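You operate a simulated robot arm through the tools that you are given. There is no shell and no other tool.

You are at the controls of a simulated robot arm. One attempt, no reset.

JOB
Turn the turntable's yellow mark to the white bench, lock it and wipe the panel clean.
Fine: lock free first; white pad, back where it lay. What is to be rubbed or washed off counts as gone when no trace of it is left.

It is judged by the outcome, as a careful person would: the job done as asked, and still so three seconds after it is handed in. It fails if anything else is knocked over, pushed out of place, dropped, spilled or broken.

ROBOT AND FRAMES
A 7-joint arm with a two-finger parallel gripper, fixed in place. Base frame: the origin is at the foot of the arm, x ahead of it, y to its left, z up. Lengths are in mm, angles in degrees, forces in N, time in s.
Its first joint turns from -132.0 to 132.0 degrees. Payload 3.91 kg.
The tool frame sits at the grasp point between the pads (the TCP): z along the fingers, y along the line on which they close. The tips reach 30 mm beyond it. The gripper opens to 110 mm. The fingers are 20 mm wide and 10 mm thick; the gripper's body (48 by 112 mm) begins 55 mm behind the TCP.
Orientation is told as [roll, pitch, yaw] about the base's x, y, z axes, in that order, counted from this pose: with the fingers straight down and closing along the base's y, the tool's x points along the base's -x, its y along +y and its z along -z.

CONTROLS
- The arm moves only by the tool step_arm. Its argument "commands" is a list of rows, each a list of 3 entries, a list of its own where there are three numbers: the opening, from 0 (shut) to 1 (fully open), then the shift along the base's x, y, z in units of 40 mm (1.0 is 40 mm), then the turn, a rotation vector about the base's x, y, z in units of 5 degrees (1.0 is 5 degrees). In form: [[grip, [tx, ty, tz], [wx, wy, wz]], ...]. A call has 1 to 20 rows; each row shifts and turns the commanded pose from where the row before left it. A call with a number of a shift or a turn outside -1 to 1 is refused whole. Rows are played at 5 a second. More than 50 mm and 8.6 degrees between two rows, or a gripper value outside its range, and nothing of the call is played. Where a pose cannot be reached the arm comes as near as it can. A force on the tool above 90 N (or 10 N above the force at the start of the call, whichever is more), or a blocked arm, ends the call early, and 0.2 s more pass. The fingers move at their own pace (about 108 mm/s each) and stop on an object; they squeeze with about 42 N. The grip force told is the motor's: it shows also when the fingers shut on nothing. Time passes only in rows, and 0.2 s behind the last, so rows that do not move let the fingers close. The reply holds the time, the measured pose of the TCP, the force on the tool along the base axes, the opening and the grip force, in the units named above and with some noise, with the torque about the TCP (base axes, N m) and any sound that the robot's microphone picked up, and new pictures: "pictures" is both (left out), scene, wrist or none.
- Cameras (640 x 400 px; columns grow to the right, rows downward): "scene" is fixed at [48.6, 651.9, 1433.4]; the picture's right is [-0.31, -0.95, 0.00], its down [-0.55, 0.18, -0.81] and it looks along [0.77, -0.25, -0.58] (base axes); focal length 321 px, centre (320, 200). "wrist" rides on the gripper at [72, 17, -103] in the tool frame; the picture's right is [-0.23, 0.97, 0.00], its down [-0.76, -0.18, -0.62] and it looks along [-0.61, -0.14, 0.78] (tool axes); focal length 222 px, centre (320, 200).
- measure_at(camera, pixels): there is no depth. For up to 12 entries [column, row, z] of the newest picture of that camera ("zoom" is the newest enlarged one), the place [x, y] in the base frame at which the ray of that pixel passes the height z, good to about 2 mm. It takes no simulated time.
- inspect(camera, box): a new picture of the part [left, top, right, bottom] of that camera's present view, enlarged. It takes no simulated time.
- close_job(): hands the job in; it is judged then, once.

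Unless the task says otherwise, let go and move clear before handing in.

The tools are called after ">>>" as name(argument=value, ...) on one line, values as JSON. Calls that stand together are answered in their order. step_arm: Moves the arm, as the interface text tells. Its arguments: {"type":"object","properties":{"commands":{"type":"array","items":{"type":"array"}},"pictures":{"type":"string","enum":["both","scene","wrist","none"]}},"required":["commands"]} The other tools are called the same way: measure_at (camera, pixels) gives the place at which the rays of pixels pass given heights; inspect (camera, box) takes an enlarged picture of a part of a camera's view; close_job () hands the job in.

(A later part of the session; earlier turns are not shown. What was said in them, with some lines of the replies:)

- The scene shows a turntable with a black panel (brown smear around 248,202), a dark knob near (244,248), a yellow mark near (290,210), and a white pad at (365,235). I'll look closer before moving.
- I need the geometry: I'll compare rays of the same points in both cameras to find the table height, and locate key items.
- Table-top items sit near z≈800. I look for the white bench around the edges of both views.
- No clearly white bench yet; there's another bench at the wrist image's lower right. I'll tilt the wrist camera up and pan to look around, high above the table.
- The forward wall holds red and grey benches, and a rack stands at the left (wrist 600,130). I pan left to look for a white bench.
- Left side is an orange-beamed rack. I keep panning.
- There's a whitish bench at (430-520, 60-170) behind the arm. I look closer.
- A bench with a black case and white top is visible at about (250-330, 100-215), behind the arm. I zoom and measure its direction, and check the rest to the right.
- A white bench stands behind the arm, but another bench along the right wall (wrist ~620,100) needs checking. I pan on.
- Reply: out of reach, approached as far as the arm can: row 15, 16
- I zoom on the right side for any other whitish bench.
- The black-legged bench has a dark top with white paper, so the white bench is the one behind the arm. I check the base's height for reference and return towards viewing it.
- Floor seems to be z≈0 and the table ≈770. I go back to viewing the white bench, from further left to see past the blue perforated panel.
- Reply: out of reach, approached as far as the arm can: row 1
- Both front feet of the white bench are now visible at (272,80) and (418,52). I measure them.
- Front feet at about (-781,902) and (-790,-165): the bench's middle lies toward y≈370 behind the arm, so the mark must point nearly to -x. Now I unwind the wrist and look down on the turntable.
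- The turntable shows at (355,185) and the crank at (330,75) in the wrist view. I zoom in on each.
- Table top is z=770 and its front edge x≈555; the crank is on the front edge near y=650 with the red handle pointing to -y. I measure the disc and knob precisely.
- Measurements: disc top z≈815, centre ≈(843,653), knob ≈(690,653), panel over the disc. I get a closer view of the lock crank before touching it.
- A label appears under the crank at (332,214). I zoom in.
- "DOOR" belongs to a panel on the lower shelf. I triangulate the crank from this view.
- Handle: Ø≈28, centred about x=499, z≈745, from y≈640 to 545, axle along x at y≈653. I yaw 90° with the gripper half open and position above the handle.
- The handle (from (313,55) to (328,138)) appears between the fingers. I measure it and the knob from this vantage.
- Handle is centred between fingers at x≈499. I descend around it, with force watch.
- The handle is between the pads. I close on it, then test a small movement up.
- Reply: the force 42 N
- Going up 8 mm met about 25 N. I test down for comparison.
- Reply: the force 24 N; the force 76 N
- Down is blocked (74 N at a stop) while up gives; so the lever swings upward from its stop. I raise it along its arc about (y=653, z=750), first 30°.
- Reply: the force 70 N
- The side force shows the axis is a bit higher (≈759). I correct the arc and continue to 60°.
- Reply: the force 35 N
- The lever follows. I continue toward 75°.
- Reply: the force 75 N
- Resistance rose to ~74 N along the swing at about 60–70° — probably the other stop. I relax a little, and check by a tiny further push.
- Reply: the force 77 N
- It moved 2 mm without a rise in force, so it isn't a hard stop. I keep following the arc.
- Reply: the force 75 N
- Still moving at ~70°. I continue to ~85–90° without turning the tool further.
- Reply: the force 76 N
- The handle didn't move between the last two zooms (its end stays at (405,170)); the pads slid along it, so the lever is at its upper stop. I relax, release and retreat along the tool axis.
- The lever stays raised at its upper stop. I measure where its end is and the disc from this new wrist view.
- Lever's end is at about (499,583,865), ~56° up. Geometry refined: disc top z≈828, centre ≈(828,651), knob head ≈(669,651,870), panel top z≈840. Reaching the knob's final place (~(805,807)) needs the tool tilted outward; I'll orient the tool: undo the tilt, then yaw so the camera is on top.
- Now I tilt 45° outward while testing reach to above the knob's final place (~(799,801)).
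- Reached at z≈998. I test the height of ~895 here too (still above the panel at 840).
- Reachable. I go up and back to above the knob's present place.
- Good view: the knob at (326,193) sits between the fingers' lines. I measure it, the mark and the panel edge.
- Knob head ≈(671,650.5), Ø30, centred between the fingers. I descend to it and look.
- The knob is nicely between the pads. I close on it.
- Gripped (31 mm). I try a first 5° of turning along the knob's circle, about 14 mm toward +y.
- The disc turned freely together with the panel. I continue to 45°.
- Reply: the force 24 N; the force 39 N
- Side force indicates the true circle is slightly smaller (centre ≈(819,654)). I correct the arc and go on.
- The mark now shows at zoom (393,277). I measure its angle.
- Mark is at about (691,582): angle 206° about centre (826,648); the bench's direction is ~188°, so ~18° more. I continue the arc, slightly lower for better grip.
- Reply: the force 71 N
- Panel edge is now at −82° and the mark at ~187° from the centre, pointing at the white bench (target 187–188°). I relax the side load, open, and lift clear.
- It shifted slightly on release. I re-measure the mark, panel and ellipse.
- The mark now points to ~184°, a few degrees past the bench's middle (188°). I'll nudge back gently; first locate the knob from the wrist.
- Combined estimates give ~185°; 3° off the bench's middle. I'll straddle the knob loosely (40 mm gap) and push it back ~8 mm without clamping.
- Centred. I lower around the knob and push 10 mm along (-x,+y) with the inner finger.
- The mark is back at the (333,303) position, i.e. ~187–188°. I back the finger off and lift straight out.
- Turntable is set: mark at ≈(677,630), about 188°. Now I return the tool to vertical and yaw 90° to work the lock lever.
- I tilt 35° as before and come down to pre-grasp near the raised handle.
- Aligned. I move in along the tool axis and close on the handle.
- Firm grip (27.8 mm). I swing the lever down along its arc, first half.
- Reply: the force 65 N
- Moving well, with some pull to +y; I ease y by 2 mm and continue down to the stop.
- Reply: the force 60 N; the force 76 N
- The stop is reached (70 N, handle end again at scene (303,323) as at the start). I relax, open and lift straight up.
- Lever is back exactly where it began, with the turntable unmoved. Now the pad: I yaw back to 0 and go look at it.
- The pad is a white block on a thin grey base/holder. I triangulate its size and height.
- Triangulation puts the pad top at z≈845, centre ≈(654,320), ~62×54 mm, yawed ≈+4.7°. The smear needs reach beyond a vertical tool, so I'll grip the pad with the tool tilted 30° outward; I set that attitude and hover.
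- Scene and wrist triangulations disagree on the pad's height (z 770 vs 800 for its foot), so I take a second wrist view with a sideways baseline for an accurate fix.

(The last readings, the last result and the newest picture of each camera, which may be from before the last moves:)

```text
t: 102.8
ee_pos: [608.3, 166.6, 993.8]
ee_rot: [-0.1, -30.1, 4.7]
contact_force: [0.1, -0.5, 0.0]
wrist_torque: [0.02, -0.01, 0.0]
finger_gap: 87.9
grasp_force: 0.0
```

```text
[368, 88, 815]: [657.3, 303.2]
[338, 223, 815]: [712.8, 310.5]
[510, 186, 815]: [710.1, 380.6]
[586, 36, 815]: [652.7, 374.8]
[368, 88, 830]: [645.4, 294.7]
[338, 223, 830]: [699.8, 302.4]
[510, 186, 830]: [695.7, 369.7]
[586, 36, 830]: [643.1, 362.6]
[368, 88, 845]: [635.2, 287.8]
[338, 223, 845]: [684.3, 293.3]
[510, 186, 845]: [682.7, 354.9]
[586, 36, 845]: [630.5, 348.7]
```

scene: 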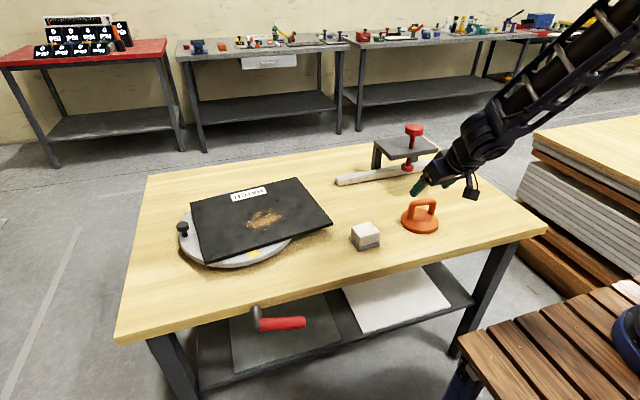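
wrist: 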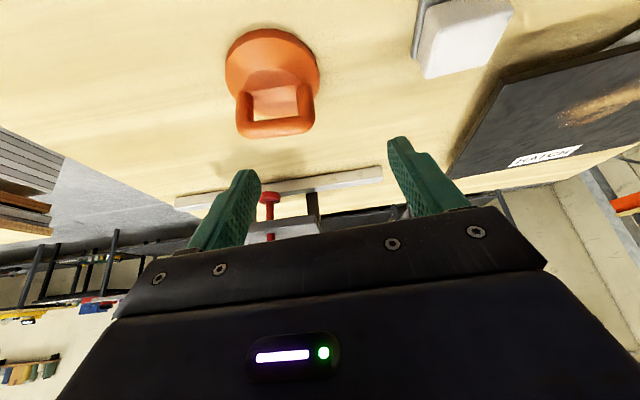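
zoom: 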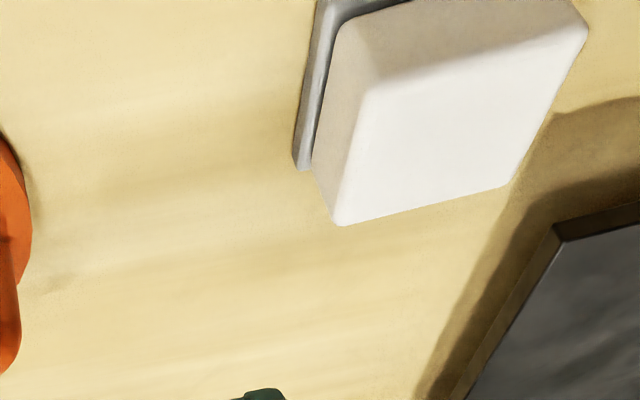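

Now consistent: pad top z=845, centre (658,321), 50×61 mm, foot (and table) z≈800. I move above it with the right offset for the tilt, then descend.

>>> step_arm(commands=[[0.8, [0.24, 0.96, -0.3], [0, 0, 0]], [0.8, [0.24, 0.96, -0.3], [0, 0, 0]], [0.8, [0.24, 0.96, -0.3], [0, 0, 0]], [0.8, [0.25, 0.96, -0.3], [0, 0, 0]], [0.8, [0, 0, -0.4], [0, 0, 0]], [0.8, [0, 0, 0], [0, 0, 0]]])

>>> inspect(camera="scene", box=[330, 180, 430, 260])

```text
t: 104.2
ee_pos: [649.2, 320.5, 931.4]
ee_rot: [-0.2, -30.1, 4.7]
contact_force: [1.6, 0.6, -0.9]
wrist_torque: [0.01, 0.0, 0.02]
finger_gap: 88.2
grasp_force: 0.0
```

scene: 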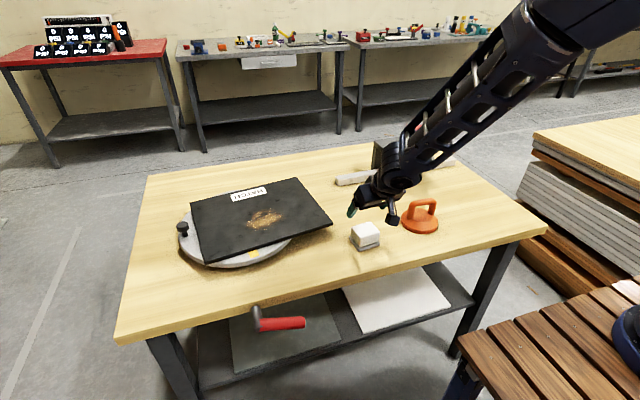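
wrist: 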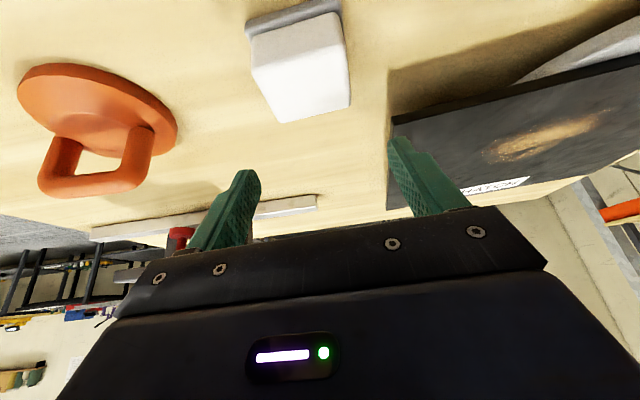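

```text
5.00 times, centred on (380, 220) of scene
```

zoom: 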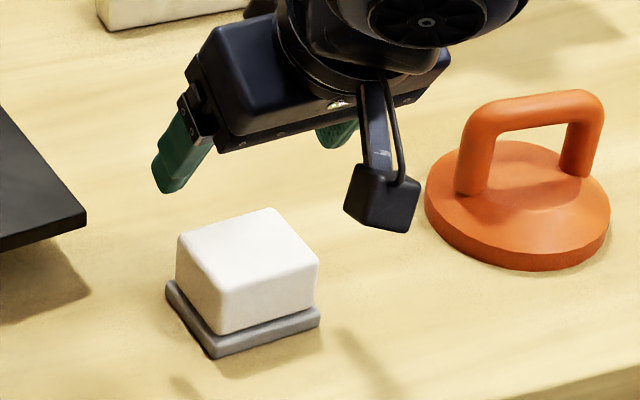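

Looks aligned. I descend to z≈880 and check.

>>> step_arm(commands=[[0.8, [-0.05, 0, -0.6], [0, 0, 0]], [0.8, [0, 0, -0.6], [0, 0, 0]], [0.8, [0, 0, 0], [0, 0, 0]]])

>>> inspect(camera="scene", box=[330, 180, 430, 260])

>>> inspect(camera="wrist", box=[210, 40, 450, 230])

```text
t: 105.0
ee_pos: [648.8, 321.5, 884.1]
ee_rot: [-0.1, -30.1, 4.7]
contact_force: [0.0, -0.5, -0.2]
wrist_torque: [-0.02, 0.04, -0.02]
finger_gap: 88.0
grasp_force: 0.1
```

scene: 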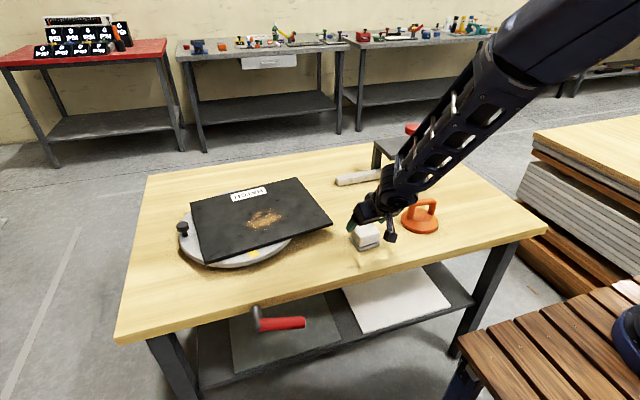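
wrist: 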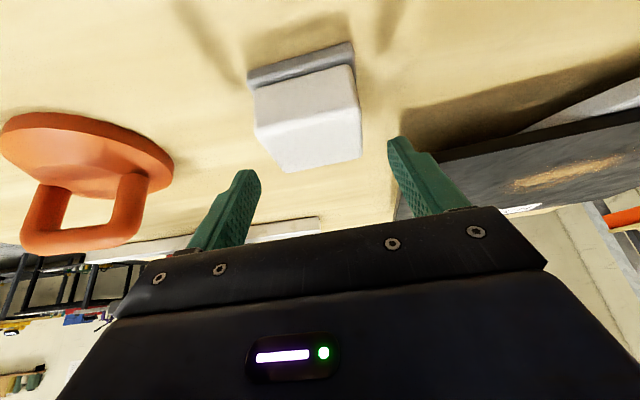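

```text
5.00 times, centred on (380, 220) of scene
```

zoom: 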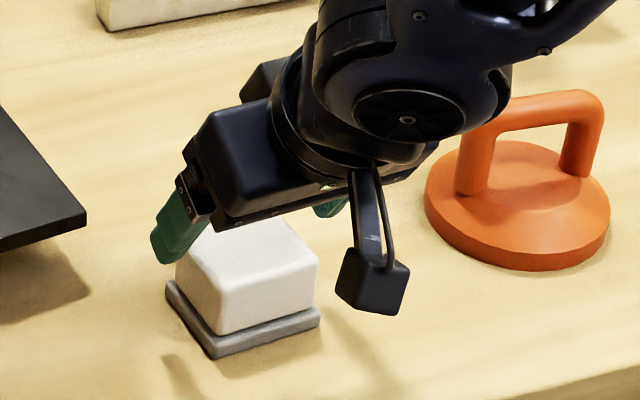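

```text
2.11 times, centred on (330, 135) of wrist
```

zoom: 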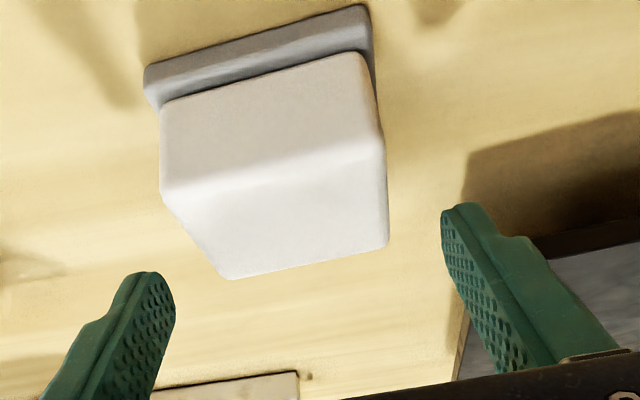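

Fine. I lower the last 34 mm with force monitoring, then close gently.

>>> step_arm(commands=[[0.8, [-0.05, -0.02, -0.3], [0, 0, 0]], [0.8, [0, 0, -0.3], [0, 0, 0]], [0.8, [0, 0, -0.25], [0, 0, 0]], [0.8, [0, 0, 0], [0, 0, 0]]])

>>> inspect(camera="scene", box=[330, 180, 430, 260])

>>> inspect(camera="wrist", box=[210, 40, 450, 230])

```text
t: 106.0
ee_pos: [644.9, 318.4, 849.3]
ee_rot: [-0.1, -30.1, 4.7]
contact_force: [-0.5, -1.0, -0.1]
wrist_torque: [0.03, -0.01, 0.0]
finger_gap: 87.9
grasp_force: 0.0
```

scene: 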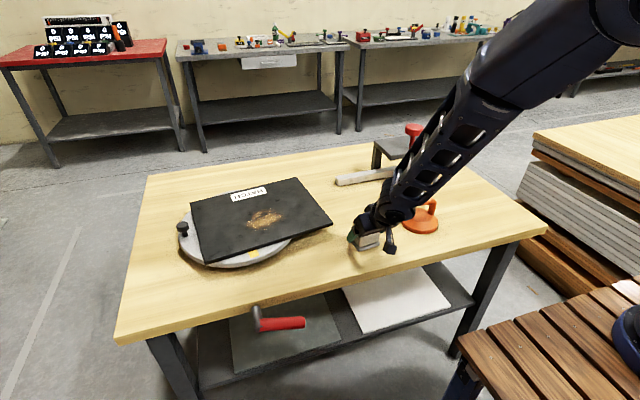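
wrist: 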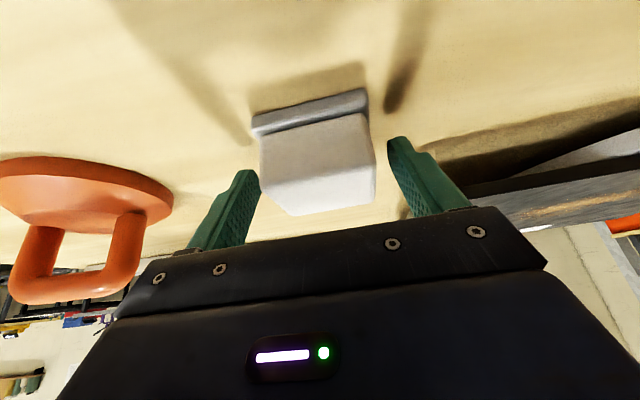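

```text
5.00 times, centred on (380, 220) of scene
```

zoom: 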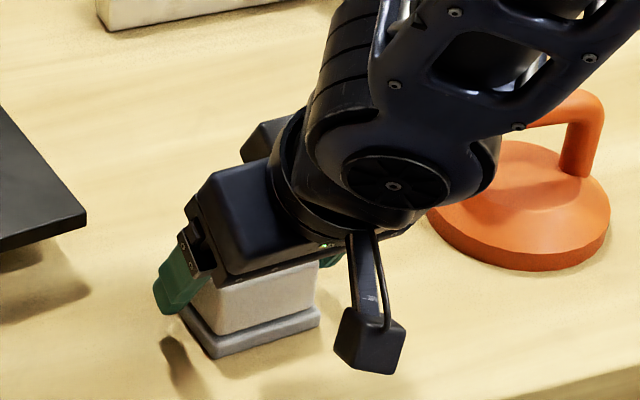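

```text
2.11 times, centred on (330, 135) of wrist
```

zoom: 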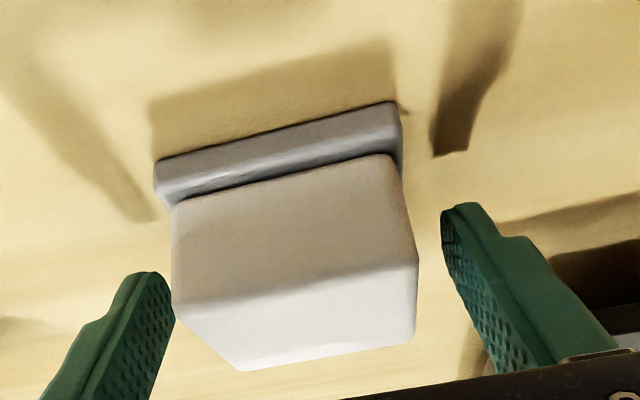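

Slight lateral offset; I shift +2.5 mm in y and close.

>>> step_arm(commands=[[0.8, [0.05, 0.065, 0], [0, 0, 0]], [0.65, [0, 0, 0], [0, 0, 0]], [0.58, [0, 0, 0], [0, 0, 0]], [0.5, [0, 0, 0], [0, 0, 0]], [0.4, [0, 0, 0], [0, 0, 0]], [0.4, [0, 0, 0], [0, 0, 0]]])

>>> inspect(camera="wrist", box=[210, 40, 450, 230])

```text
t: 107.4
ee_pos: [647.8, 319.9, 848.1]
ee_rot: [-0.2, -30.2, 4.6]
contact_force: [0.6, 0.5, 0.4]
wrist_torque: [0.08, -0.03, -0.01]
finger_gap: 69.3
grasp_force: 41.9
```

scene: 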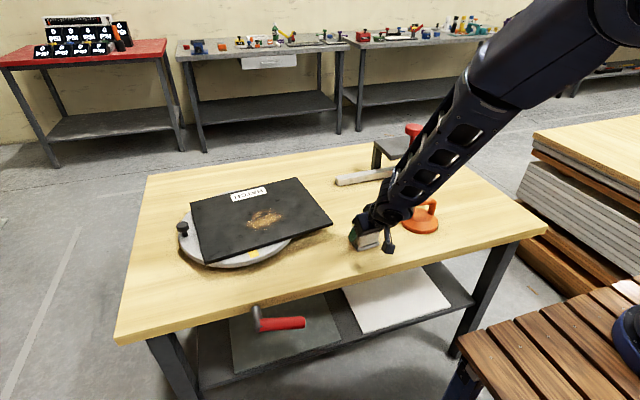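
wrist: 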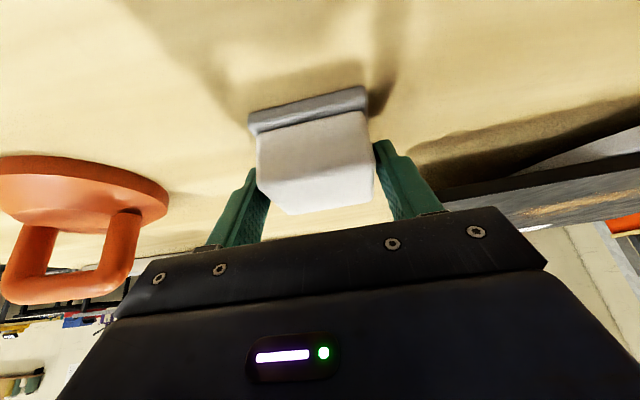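

```text
2.11 times, centred on (330, 135) of wrist
```

zoom: 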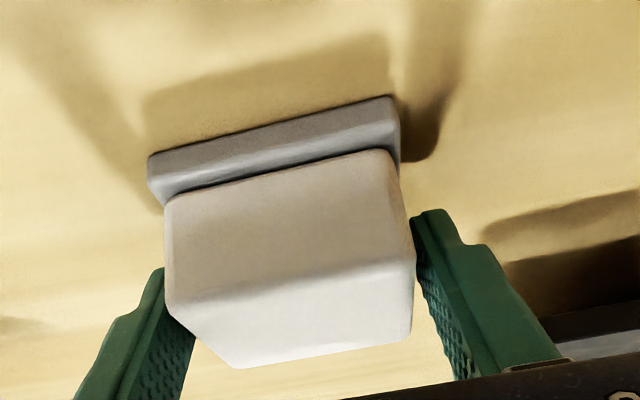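

Fingers stopped at 69 mm on the pad. I lift 20 mm and see what comes up.

>>> step_arm(commands=[[0.4, [0, 0, 0.15], [0, 0, 0]], [0.4, [0, 0, 0.2], [0, 0, 0]], [0.4, [0, 0, 0.2], [0, 0, 0]], [0.4, [0, 0, 0], [0, 0, 0]]])

>>> inspect(camera="wrist", box=[210, 40, 450, 230])

>>> inspect(camera="scene", box=[330, 190, 420, 260])

```text
t: 108.4
ee_pos: [646.8, 321.1, 870.8]
ee_rot: [-0.1, -30.1, 4.7]
contact_force: [-0.4, -0.5, -0.9]
wrist_torque: [0.02, -0.02, 0.01]
finger_gap: 69.3
grasp_force: 41.7
```

scene: 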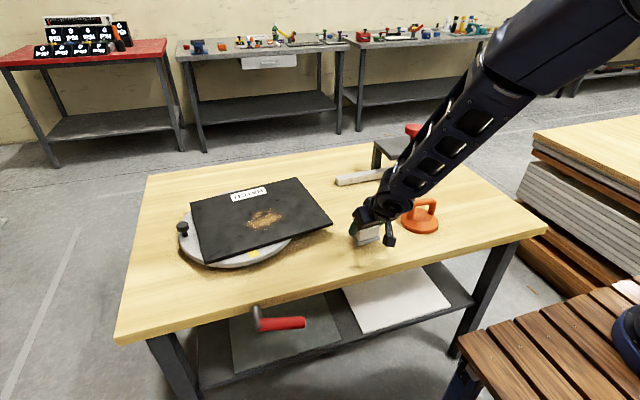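
wrist: 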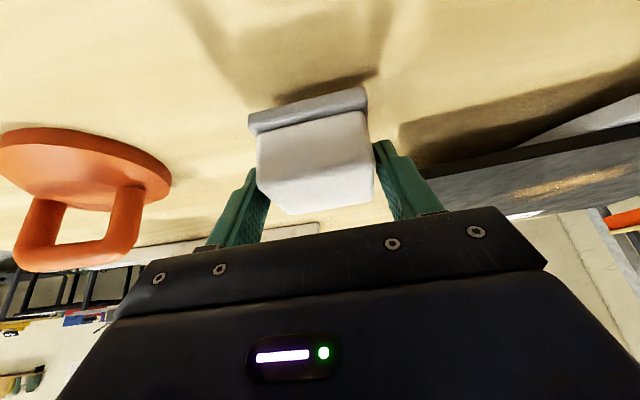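

```text
2.11 times, centred on (330, 135) of wrist
```

zoom: 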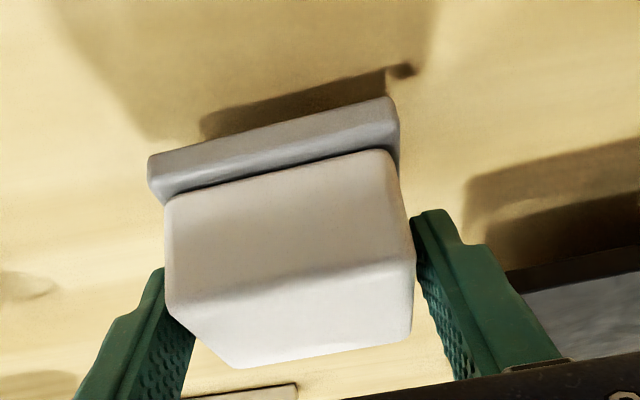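

```text
5.71 times, centred on (375, 225) of scene
```

zoom: 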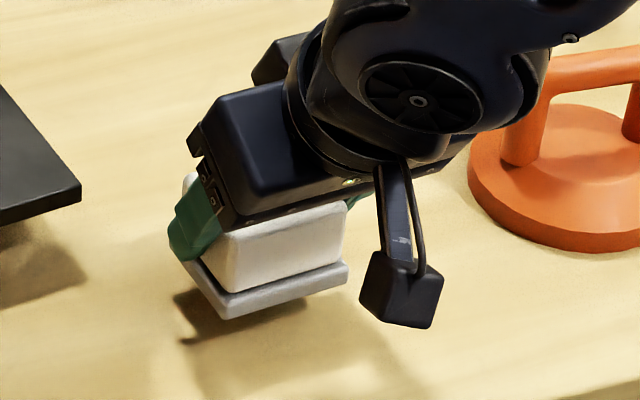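

The grey sole is part of the pad and came up cleanly. I now measure the smear's extent on the panel.

>>> inspect(camera="scene", box=[180, 170, 340, 270])

```text
4.00 times, centred on (260, 220) of scene
```

zoom: 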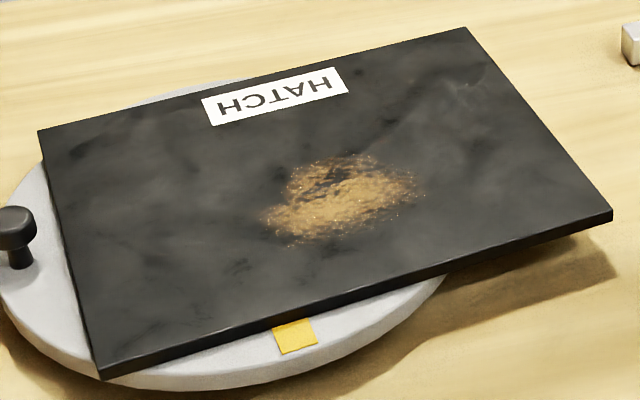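

>>> measure_at(camera="zoom", pixels=[[258, 218, 840], [290, 250, 840], [340, 240, 840], [425, 192, 840], [400, 165, 840], [355, 152, 840], [290, 172, 840], [340, 200, 840], [203, 98, 840], [348, 90, 840], [612, 212, 840], [103, 377, 840]])

```text
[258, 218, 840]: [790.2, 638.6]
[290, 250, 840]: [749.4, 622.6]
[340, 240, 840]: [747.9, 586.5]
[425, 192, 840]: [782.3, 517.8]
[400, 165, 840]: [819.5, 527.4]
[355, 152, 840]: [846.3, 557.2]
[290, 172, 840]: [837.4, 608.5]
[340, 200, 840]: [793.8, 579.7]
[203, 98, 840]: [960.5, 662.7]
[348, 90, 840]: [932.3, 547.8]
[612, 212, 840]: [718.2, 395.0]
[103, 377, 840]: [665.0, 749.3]
```

Smear spans x≈745–850, y≈515–640. I lift higher, carry the pad over it, turning yaw with the azimuth to keep reach.

>>> step_arm(commands=[[0.4, [0, 0, 0.9], [0, 0, 0]], [0.4, [0, 0, 0.9], [0, 0, 0]], [0.4, [0.4375, 0.784, 0.1], [0, 0, 0.785]], [0.4, [0.4375, 0.784, 0], [0, 0, 0.785]], [0.4, [0.4375, 0.784, 0], [0, 0, 0.785]], [0.4, [0.4375, 0.784, 0], [0, 0, 0.785]], [0.4, [0.4375, 0.784, 0], [0, 0, 0.785]], [0.4, [0.4375, 0.784, 0], [0, 0, 0.785]], [0.4, [0.4375, 0.784, 0], [0, 0, 0.785]], [0.4, [0.4375, 0.784, 0], [0, 0, 0.785]], [0.4, [0, 0, 0], [0, 0, 0]], [0.4, [0, 0, 0], [0, 0, 0]]])

>>> inspect(camera="wrist", box=[160, 0, 480, 230])

```text
t: 111.0
ee_pos: [788.3, 572.6, 944.8]
ee_rot: [0.0, -30.1, 36.3]
contact_force: [0.9, -0.1, -0.8]
wrist_torque: [-0.02, 0.01, 0.0]
finger_gap: 69.2
grasp_force: 41.9
```

scene: 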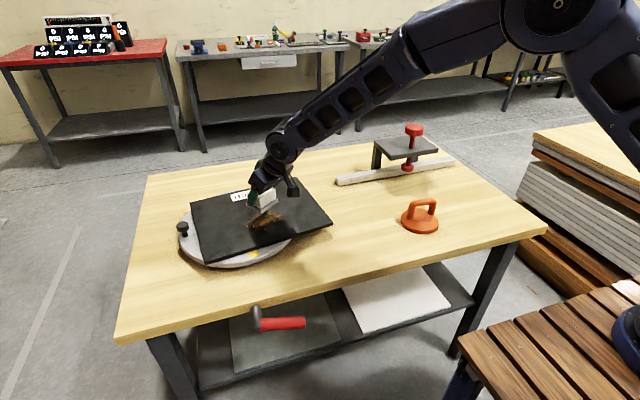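
wrist: 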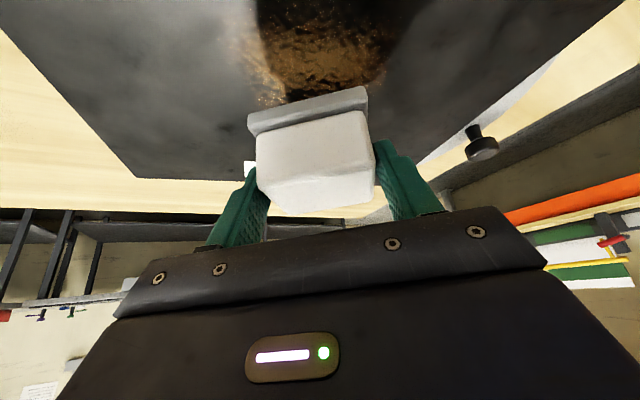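

```text
1.74 times, centred on (320, 115) of wrist
```

zoom: 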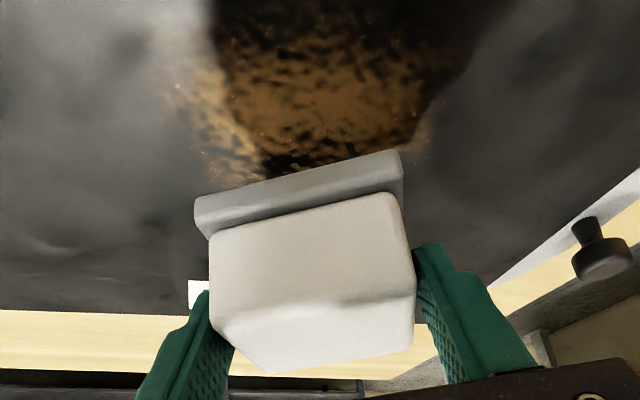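

In position above the smear. I descend, slowing near the expected contact at TCP z≈888.

>>> step_arm(commands=[[0.4, [0, 0, -0.55], [0, 0, 0]], [0.4, [0, 0, -0.45], [0, 0, 0]], [0.4, [0, 0, -0.1], [0, 0, 0]], [0.4, [0, 0, -0.1], [0, 0, 0]], [0.4, [0, 0, 0], [0, 0, 0]]], pictures="none")

>>> step_arm(commands=[[0.4, [0, 0, -0.05], [0, 0, 0]], [0.4, [0, 0, -0.05], [0, 0, 0]], [0.4, [0, 0, 0], [0, 0, 0]]], pictures="both")

```text
t: 112.2
ee_pos: [786.8, 573.2, 899.3]
ee_rot: [-0.1, -30.1, 36.2]
contact_force: [0.8, 0.0, 0.3]
wrist_torque: [0.02, -0.02, -0.01]
finger_gap: 69.2
grasp_force: 42.1
```

```text
t: 113.0
ee_pos: [787.6, 572.0, 896.9]
ee_rot: [-0.1, -30.2, 36.1]
contact_force: [-0.4, -2.0, 17.0]
wrist_torque: [-0.02, 0.36, 0.03]
finger_gap: 69.2
grasp_force: 42.2
```

scene: 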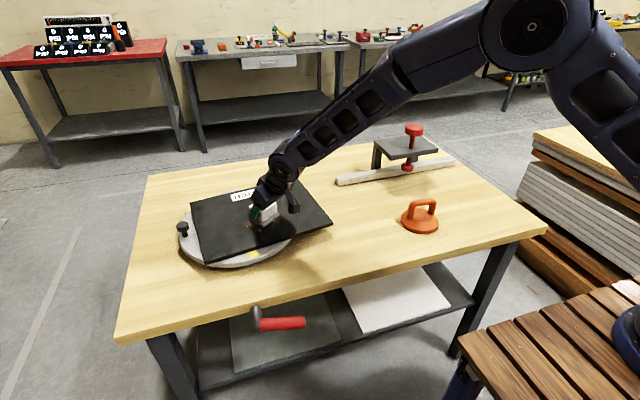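
wrist: 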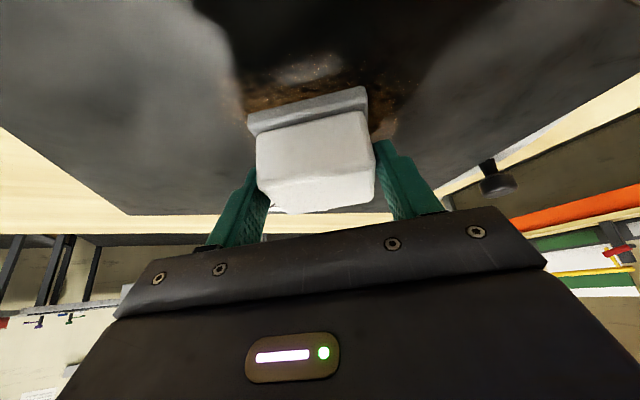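

Contact at TCP z≈897 with 17 N. I start wiping strokes across the smear's length.

>>> step_arm(commands=[[0.4, [-0.15, -0.11, 0], [0, 0, 0]], [0.4, [-0.295, 0.405, 0], [0, 0, 0]], [0.4, [-0.295, 0.405, 0], [0, 0, 0]], [0.4, [-0.295, 0.405, 0], [0, 0, 0]], [0.4, [0, 0, 0], [0, 0, 0]]], pictures="both")

```text
t: 114.2
ee_pos: [744.7, 618.3, 895.5]
ee_rot: [-0.1, -30.3, 36.1]
contact_force: [4.7, -1.9, 37.7]
wrist_torque: [-0.07, -0.12, -0.13]
finger_gap: 69.3
grasp_force: 41.5
```

scene: 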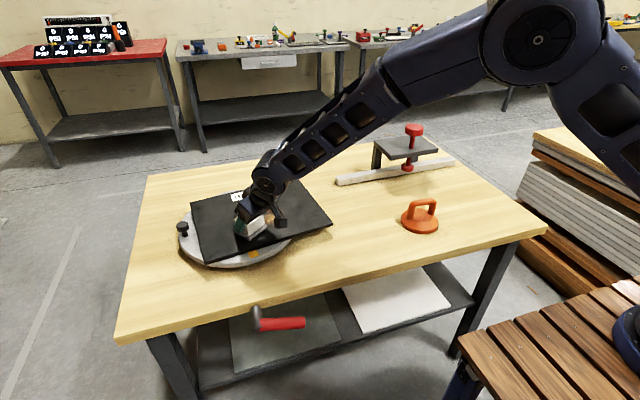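
wrist: 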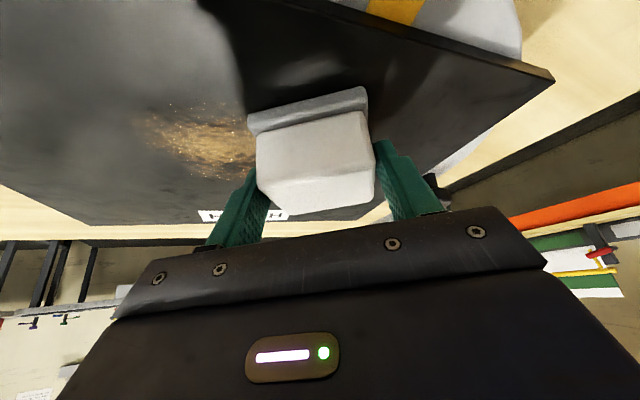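

It wipes, and the table doesn't turn (mark still at (253,254)). Easing 1 mm up, I stroke back the other way.

>>> step_arm(commands=[[0.4, [0.295, -0.405, 0.025], [0, 0, 0]], [0.4, [0.295, -0.405, 0], [0, 0, 0]], [0.4, [0.295, -0.405, 0], [0, 0, 0]], [0.4, [0.295, -0.405, 0], [0, 0, 0]], [0.4, [0.295, -0.405, 0], [0, 0, 0]], [0.4, [0.295, -0.405, 0], [0, 0, 0]], [0.4, [0, 0, 0], [0, 0, 0]]], pictures="both")

>>> inspect(camera="scene", box=[180, 170, 340, 270])

```text
t: 115.8
ee_pos: [817.2, 517.5, 896.7]
ee_rot: [-0.1, -30.1, 36.0]
contact_force: [0.3, -2.7, 20.8]
wrist_torque: [0.24, -0.18, 0.01]
finger_gap: 69.5
grasp_force: 42.5
```

scene: 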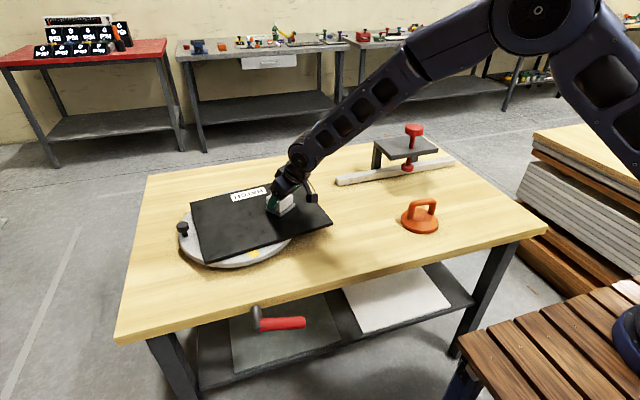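
wrist: 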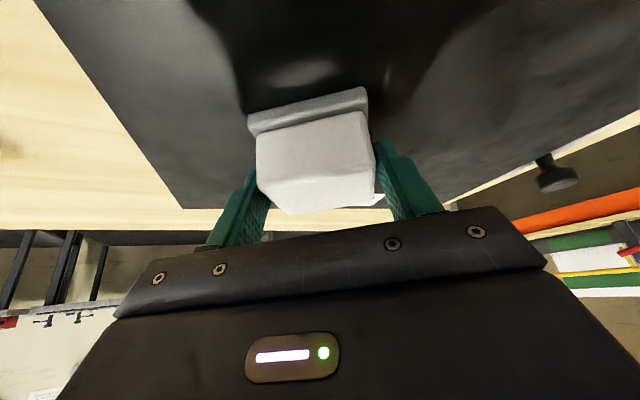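

```text
4.00 times, centred on (260, 220) of scene
```

zoom: 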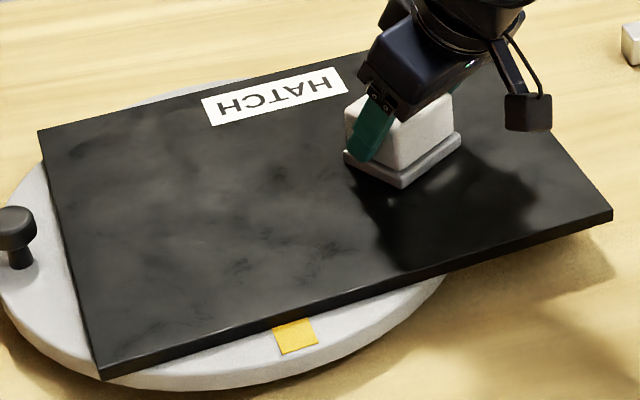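

The smear seems gone already. For thoroughness I add a pass on each side of the centre stroke.

>>> step_arm(commands=[[0.4, [0.26, 0.19, 0], [0, 0, 0]], [0.4, [0.26, 0.19, 0], [0, 0, 0]], [0.4, [-0.295, 0.405, 0], [0, 0, 0]], [0.4, [-0.295, 0.405, 0], [0, 0, 0]], [0.4, [-0.295, 0.405, 0], [0, 0, 0]], [0.4, [-0.295, 0.405, 0], [0, 0, 0]], [0.4, [-0.295, 0.405, 0], [0, 0, 0]], [0.4, [-0.295, 0.405, 0], [0, 0, 0]], [0.4, [-0.36, -0.26, 0], [0, 0, 0]], [0.4, [-0.36, -0.26, 0], [0, 0, 0]], [0.4, [-0.36, -0.26, 0], [0, 0, 0]], [0.4, [0.295, -0.405, 0], [0, 0, 0]], [0.4, [0.295, -0.405, 0], [0, 0, 0]], [0.4, [0.295, -0.405, 0], [0, 0, 0]], [0.4, [0.295, -0.405, 0], [0, 0, 0]], [0.4, [0.295, -0.405, 0], [0, 0, 0]], [0.4, [0.295, -0.405, 0], [0, 0, 0]], [0.4, [0, 0, 0], [0, 0, 0]]], pictures="both")

```text
t: 119.6
ee_pos: [793.8, 503.4, 895.4]
ee_rot: [-0.1, -30.2, 36.2]
contact_force: [3.0, -0.4, 10.8]
wrist_torque: [-0.02, 0.03, -0.02]
finger_gap: 69.2
grasp_force: 41.5
```

scene: 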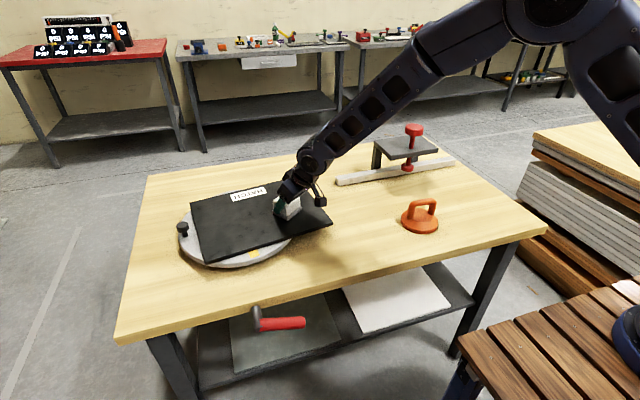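
wrist: 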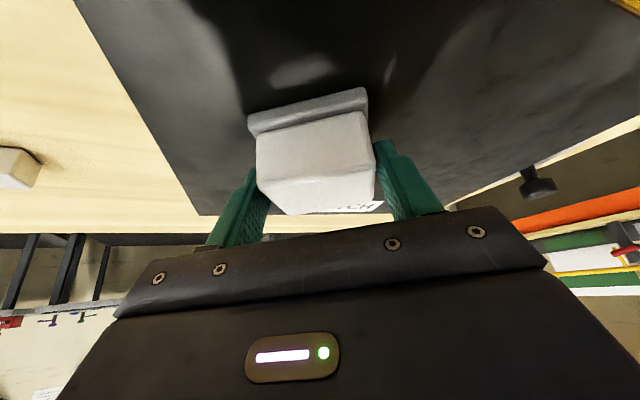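

I lift the pad off and inspect the panel.

>>> step_arm(commands=[[0.4, [0, 0, 0.4], [0, 0, 0]], [0.4, [0, 0, 0.9], [0, 0, 0]], [0.4, [0, 0, 0.3], [0, 0, 0]], [0.4, [-0.5, -0.7, 0], [0, 0, -0.5]], [0.4, [-0.5, -0.7, 0], [0, 0, -0.8]], [0.4, [-0.5, -0.7, 0], [0, 0, -1]], [0.4, [-0.5, -0.7, 0], [0, 0, -1]], [0.4, [-0.5, -0.7, 0], [0, 0, -1]], [0.4, [-0.5, -0.7, 0], [0, 0, -1]], [0.4, [-0.4, -0.4, 0], [0, 0, -0.98]], [0.4, [0, 0, 0], [0, 0, 0]], [0.4, [0, 0, 0], [0, 0, 0]]], pictures="both")

>>> inspect(camera="scene", box=[180, 170, 340, 270])

>>> inspect(camera="scene", box=[230, 195, 300, 240])

```text
t: 122.2
ee_pos: [656.8, 319.8, 959.4]
ee_rot: [-0.1, -30.1, 4.7]
contact_force: [-0.9, -1.0, -0.9]
wrist_torque: [0.01, -0.02, 0.0]
finger_gap: 69.4
grasp_force: 42.2
```

scene: 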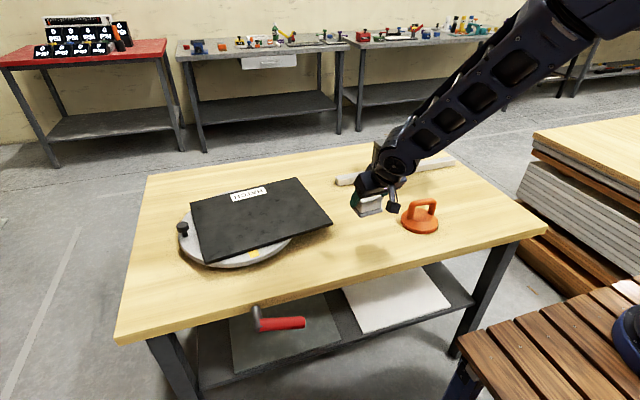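
wrist: 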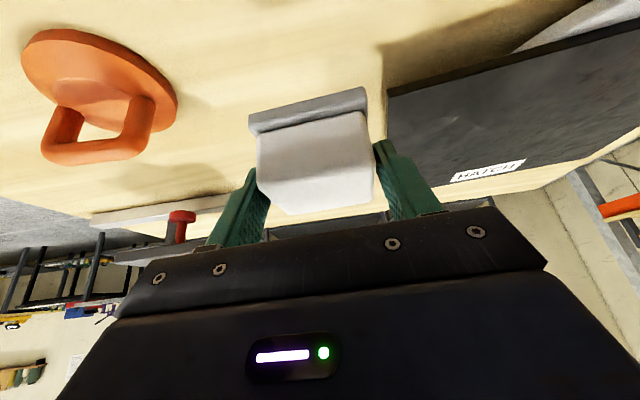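

```text
4.00 times, centred on (260, 220) of scene
```

zoom: 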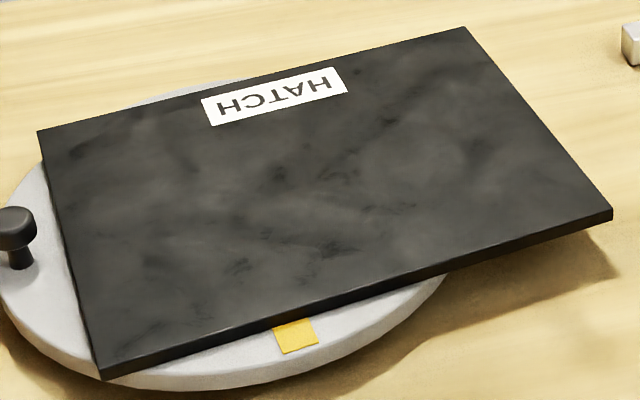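

```text
8.89 times, centred on (265, 218) of scene
```

zoom: 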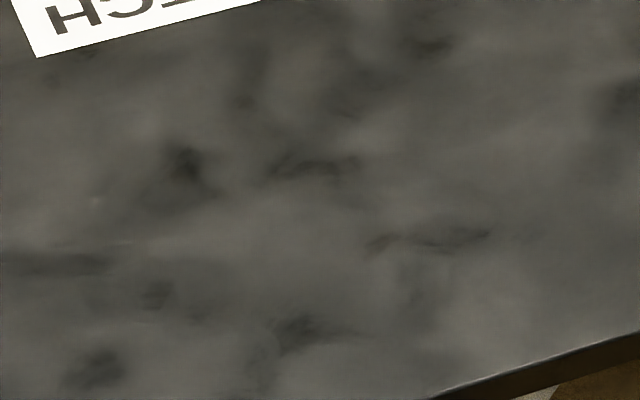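

The panel looks clean from the scene camera. With the pad still in hand I double-check from close with the wrist camera.

>>> step_arm(commands=[[0.4, [0.2, 0.9, 0.3], [0, 0, 1]], [0.4, [0.2, 0.9, 0.3], [0, 0, 1]], [0.4, [0.2, 0.9, 0.3], [0, 0, 1]], [0.4, [0.2, 0.9, 0.3], [0, 0, 1]], [0.4, [0.2, 0.9, 0.3], [0, 0, 1]], [0.4, [0, 0, 0], [0, 0, 0]], [0.4, [0, 0, 0], [0, 0, 0]]], pictures="both")

>>> inspect(camera="wrist", box=[180, 0, 460, 180])

```text
t: 123.8
ee_pos: [694.7, 499.0, 1020.8]
ee_rot: [-0.1, -30.0, 29.8]
contact_force: [1.2, 0.6, -0.4]
wrist_torque: [-0.01, -0.01, 0.03]
finger_gap: 69.4
grasp_force: 42.0
```

scene: 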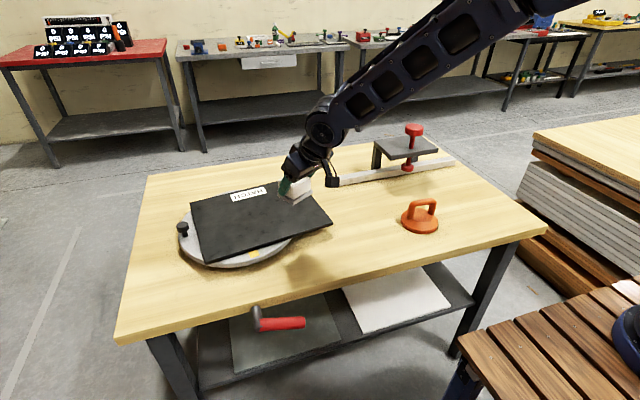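
wrist: 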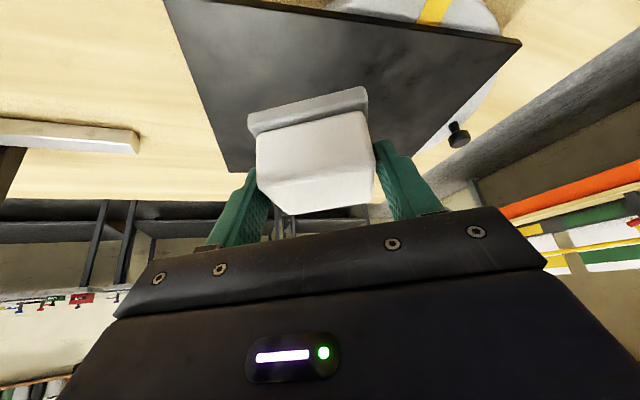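

```text
2.22 times, centred on (320, 90) of wrist
```

zoom: 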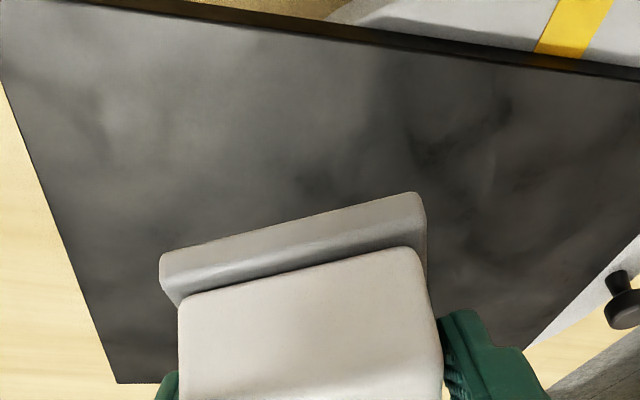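

Clean from close up as well. I take the pad back over its original place (TCP (647.8,319.9), yaw 4.65°).

>>> step_arm(commands=[[0.4, [-0.2345, -0.895, -0.3], [0, 0, -1]], [0.4, [-0.2345, -0.895, -0.3], [0, 0, -1]], [0.4, [-0.2345, -0.895, -0.3], [0, 0, -1]], [0.4, [-0.2345, -0.895, -0.3], [0, 0, -1]], [0.4, [-0.2345, -0.895, -0.3], [0, 0, -1]], [0.4, [0, 0, -0.9], [0, 0, -0.02]], [0.4, [0, 0, -0.6], [0, 0, 0]], [0.4, [0, 0, 0], [0, 0, 0]], [0.4, [0, 0, 0], [0, 0, 0]]], pictures="both")

```text
t: 125.8
ee_pos: [650.1, 319.5, 898.5]
ee_rot: [-0.1, -30.1, 4.5]
contact_force: [0.2, 0.3, 0.0]
wrist_torque: [-0.03, 0.04, 0.01]
finger_gap: 69.3
grasp_force: 42.0
```

scene: 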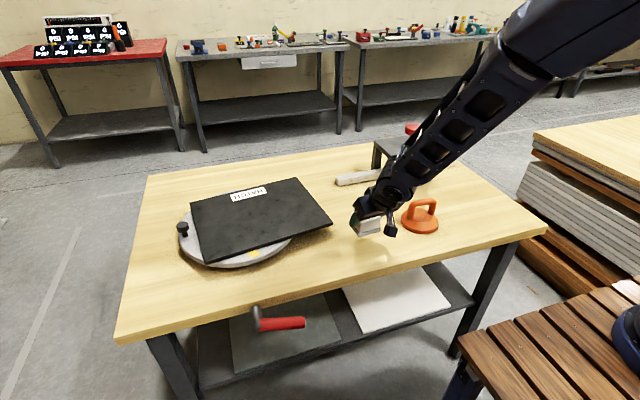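
wrist: 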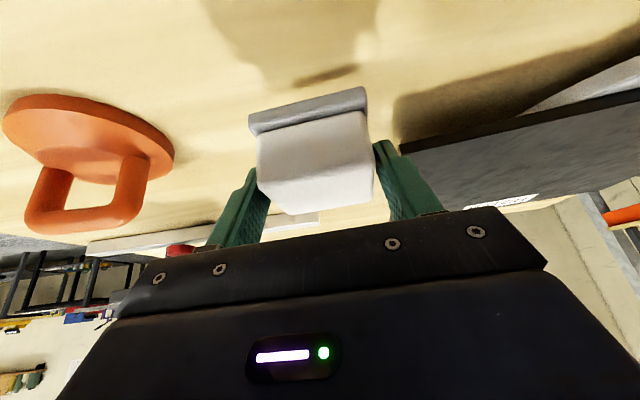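

Pad unchanged in grip. I lower it to just above the table, then set it down gently.

>>> step_arm(commands=[[0.4, [-0.04, 0.01, -0.5], [0, 0, 0]], [0.4, [0, 0, -0.5], [0, 0, 0]], [0.4, [0, 0, -0.12], [0, 0, 0]], [0.4, [0, 0, 0], [0, 0, 0]]], pictures="none")

>>> step_arm(commands=[[0.4, [0, 0, -0.05], [0, 0, 0]], [0.4, [0, 0, -0.05], [0, 0, 0]], [0.4, [0, 0, 0], [0, 0, 0]]], pictures="both")

```text
t: 126.8
ee_pos: [648.7, 320.2, 854.8]
ee_rot: [-0.1, -30.2, 4.6]
contact_force: [0.3, -0.2, -0.4]
wrist_torque: [-0.02, 0.03, 0.0]
finger_gap: 69.1
grasp_force: 42.1
```

```text
t: 127.6
ee_pos: [648.9, 320.2, 849.9]
ee_rot: [-0.1, -30.1, 4.7]
contact_force: [1.0, 0.5, -1.2]
wrist_torque: [0.02, 0.01, -0.02]
finger_gap: 69.2
grasp_force: 42.2
```

scene: 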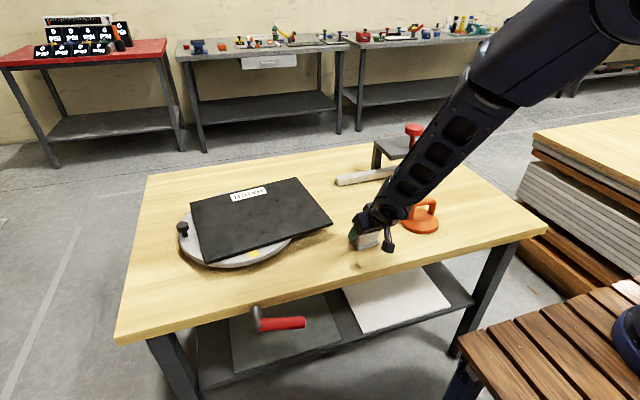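
wrist: 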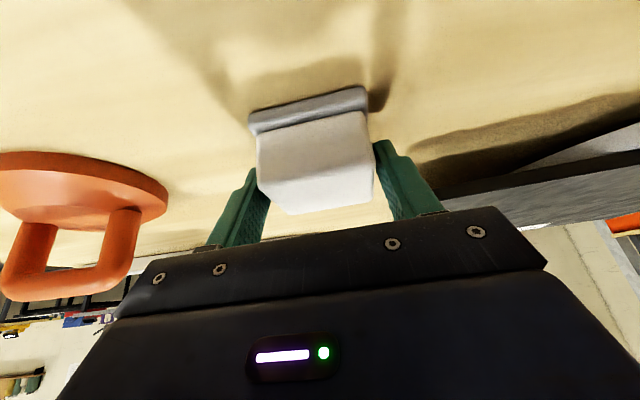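

>>> step_arm(commands=[[0.4, [-0.02, 0, -0.03], [0, 0, 0]], [0.4, [0, 0, -0.03], [0, 0, 0]], [0.4, [0, 0, 0], [0, 0, 0]]], pictures="none")

```text
t: 128.4
ee_pos: [649.1, 320.2, 848.3]
ee_rot: [0.0, -30.1, 4.5]
contact_force: [-2.4, -1.6, 11.5]
wrist_torque: [0.12, -0.01, 0.05]
finger_gap: 69.1
grasp_force: 42.4
```

The pad is on the table (11.5 N upward at z=848.3, the pick-up height). I open and withdraw upward.

>>> step_arm(commands=[[0.6, [0, 0, 0.01], [0, 0, 0]], [0.72, [0, 0, 0], [0, 0, 0]], [0.82, [0, 0, 0], [0, 0, 0]], [0.82, [0, 0, 0], [0, 0, 0]], [0.82, [0, 0, 0.5], [0, 0, 0]], [0.82, [0, 0, 0.9], [0, 0, 0]], [0.82, [0, 0, 0.9], [0, 0, 0]], [0.82, [-0.5, -0.3, 0.7], [0, 0, 0]], [0.82, [-0.5, -0.3, 0.7], [0, 0, 0]], [0.82, [-0.5, -0.5, 0.7], [0, 0, 0]], [0.82, [-0.5, -0.5, 0.5], [0, 0, 0]], [0.82, [0, 0, 0], [0, 0, 0]]], pictures="both")

>>> inspect(camera="scene", box=[330, 200, 400, 260])

>>> inspect(camera="scene", box=[160, 160, 340, 350])

```text
t: 131.0
ee_pos: [568.9, 258.3, 1043.1]
ee_rot: [0.0, -30.0, 4.6]
contact_force: [-0.4, 0.1, -0.4]
wrist_torque: [0.01, -0.01, 0.02]
finger_gap: 90.1
grasp_force: 0.1
```

scene: 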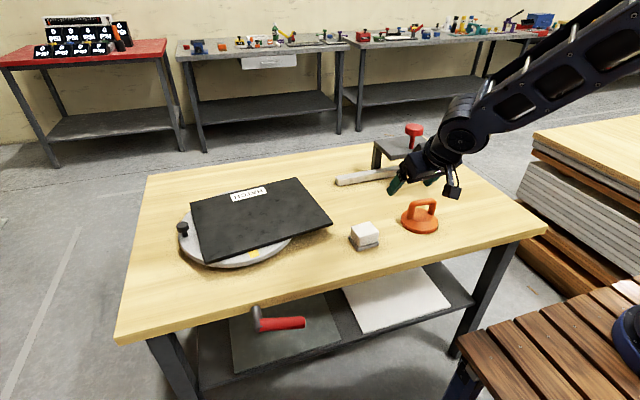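
wrist: 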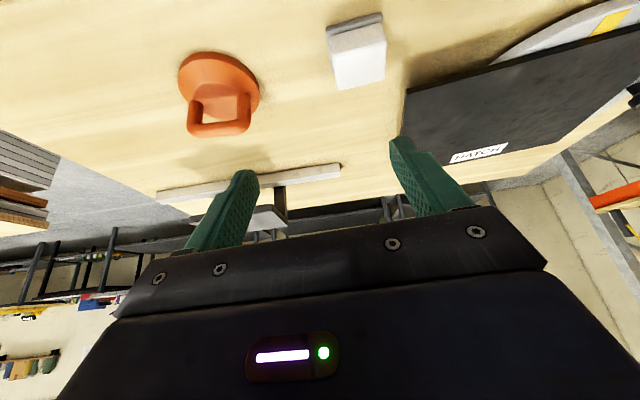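

```text
6.67 times, centred on (365, 230) of scene
```

zoom: 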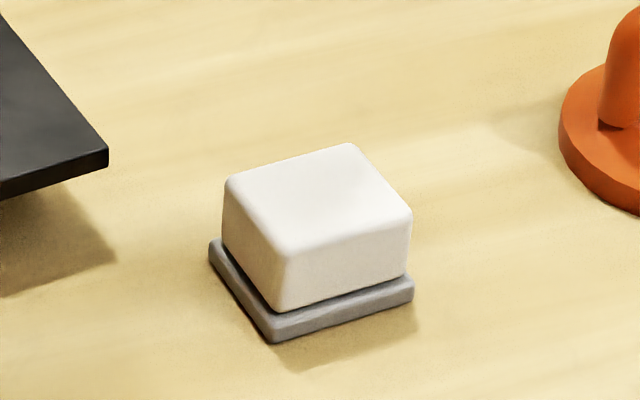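

```text
2.11 times, centred on (250, 255) of scene
```

zoom: 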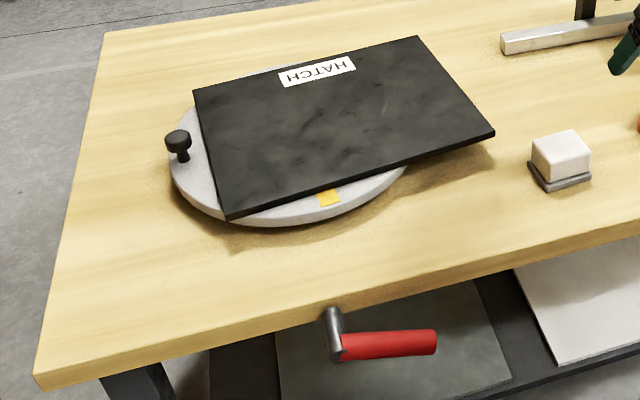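

Everything checks out: the panel is clean, the mark at (253,254) points at the white bench, the lever is down on its stop, and the pad is back within about 2 mm of where it lay. The arm is clear, so I hand in.

>>> close_job()

```text
The job is handed in.
```

The job is handed in: I turned the yellow mark to the white bench, locked the turntable and wiped the panel clean. I have no verdict back yet.

- **Lock:** I raised the red lever to free the turntable before turning it. Afterwards I pushed it back down to its lower stop, where it began. The turntable did not move while I wiped.
- **Mark:** The yellow mark points at the white bench behind the arm, within about 2° of the bench's middle by my measurements.
- **Panel:** No trace of the brown smear shows from the scene camera or from the wrist camera close up.
- **White pad:** It is back where it lay, within about 2 mm.

I saw nothing else moved or knocked over. The arm has let go and is clear of the table.
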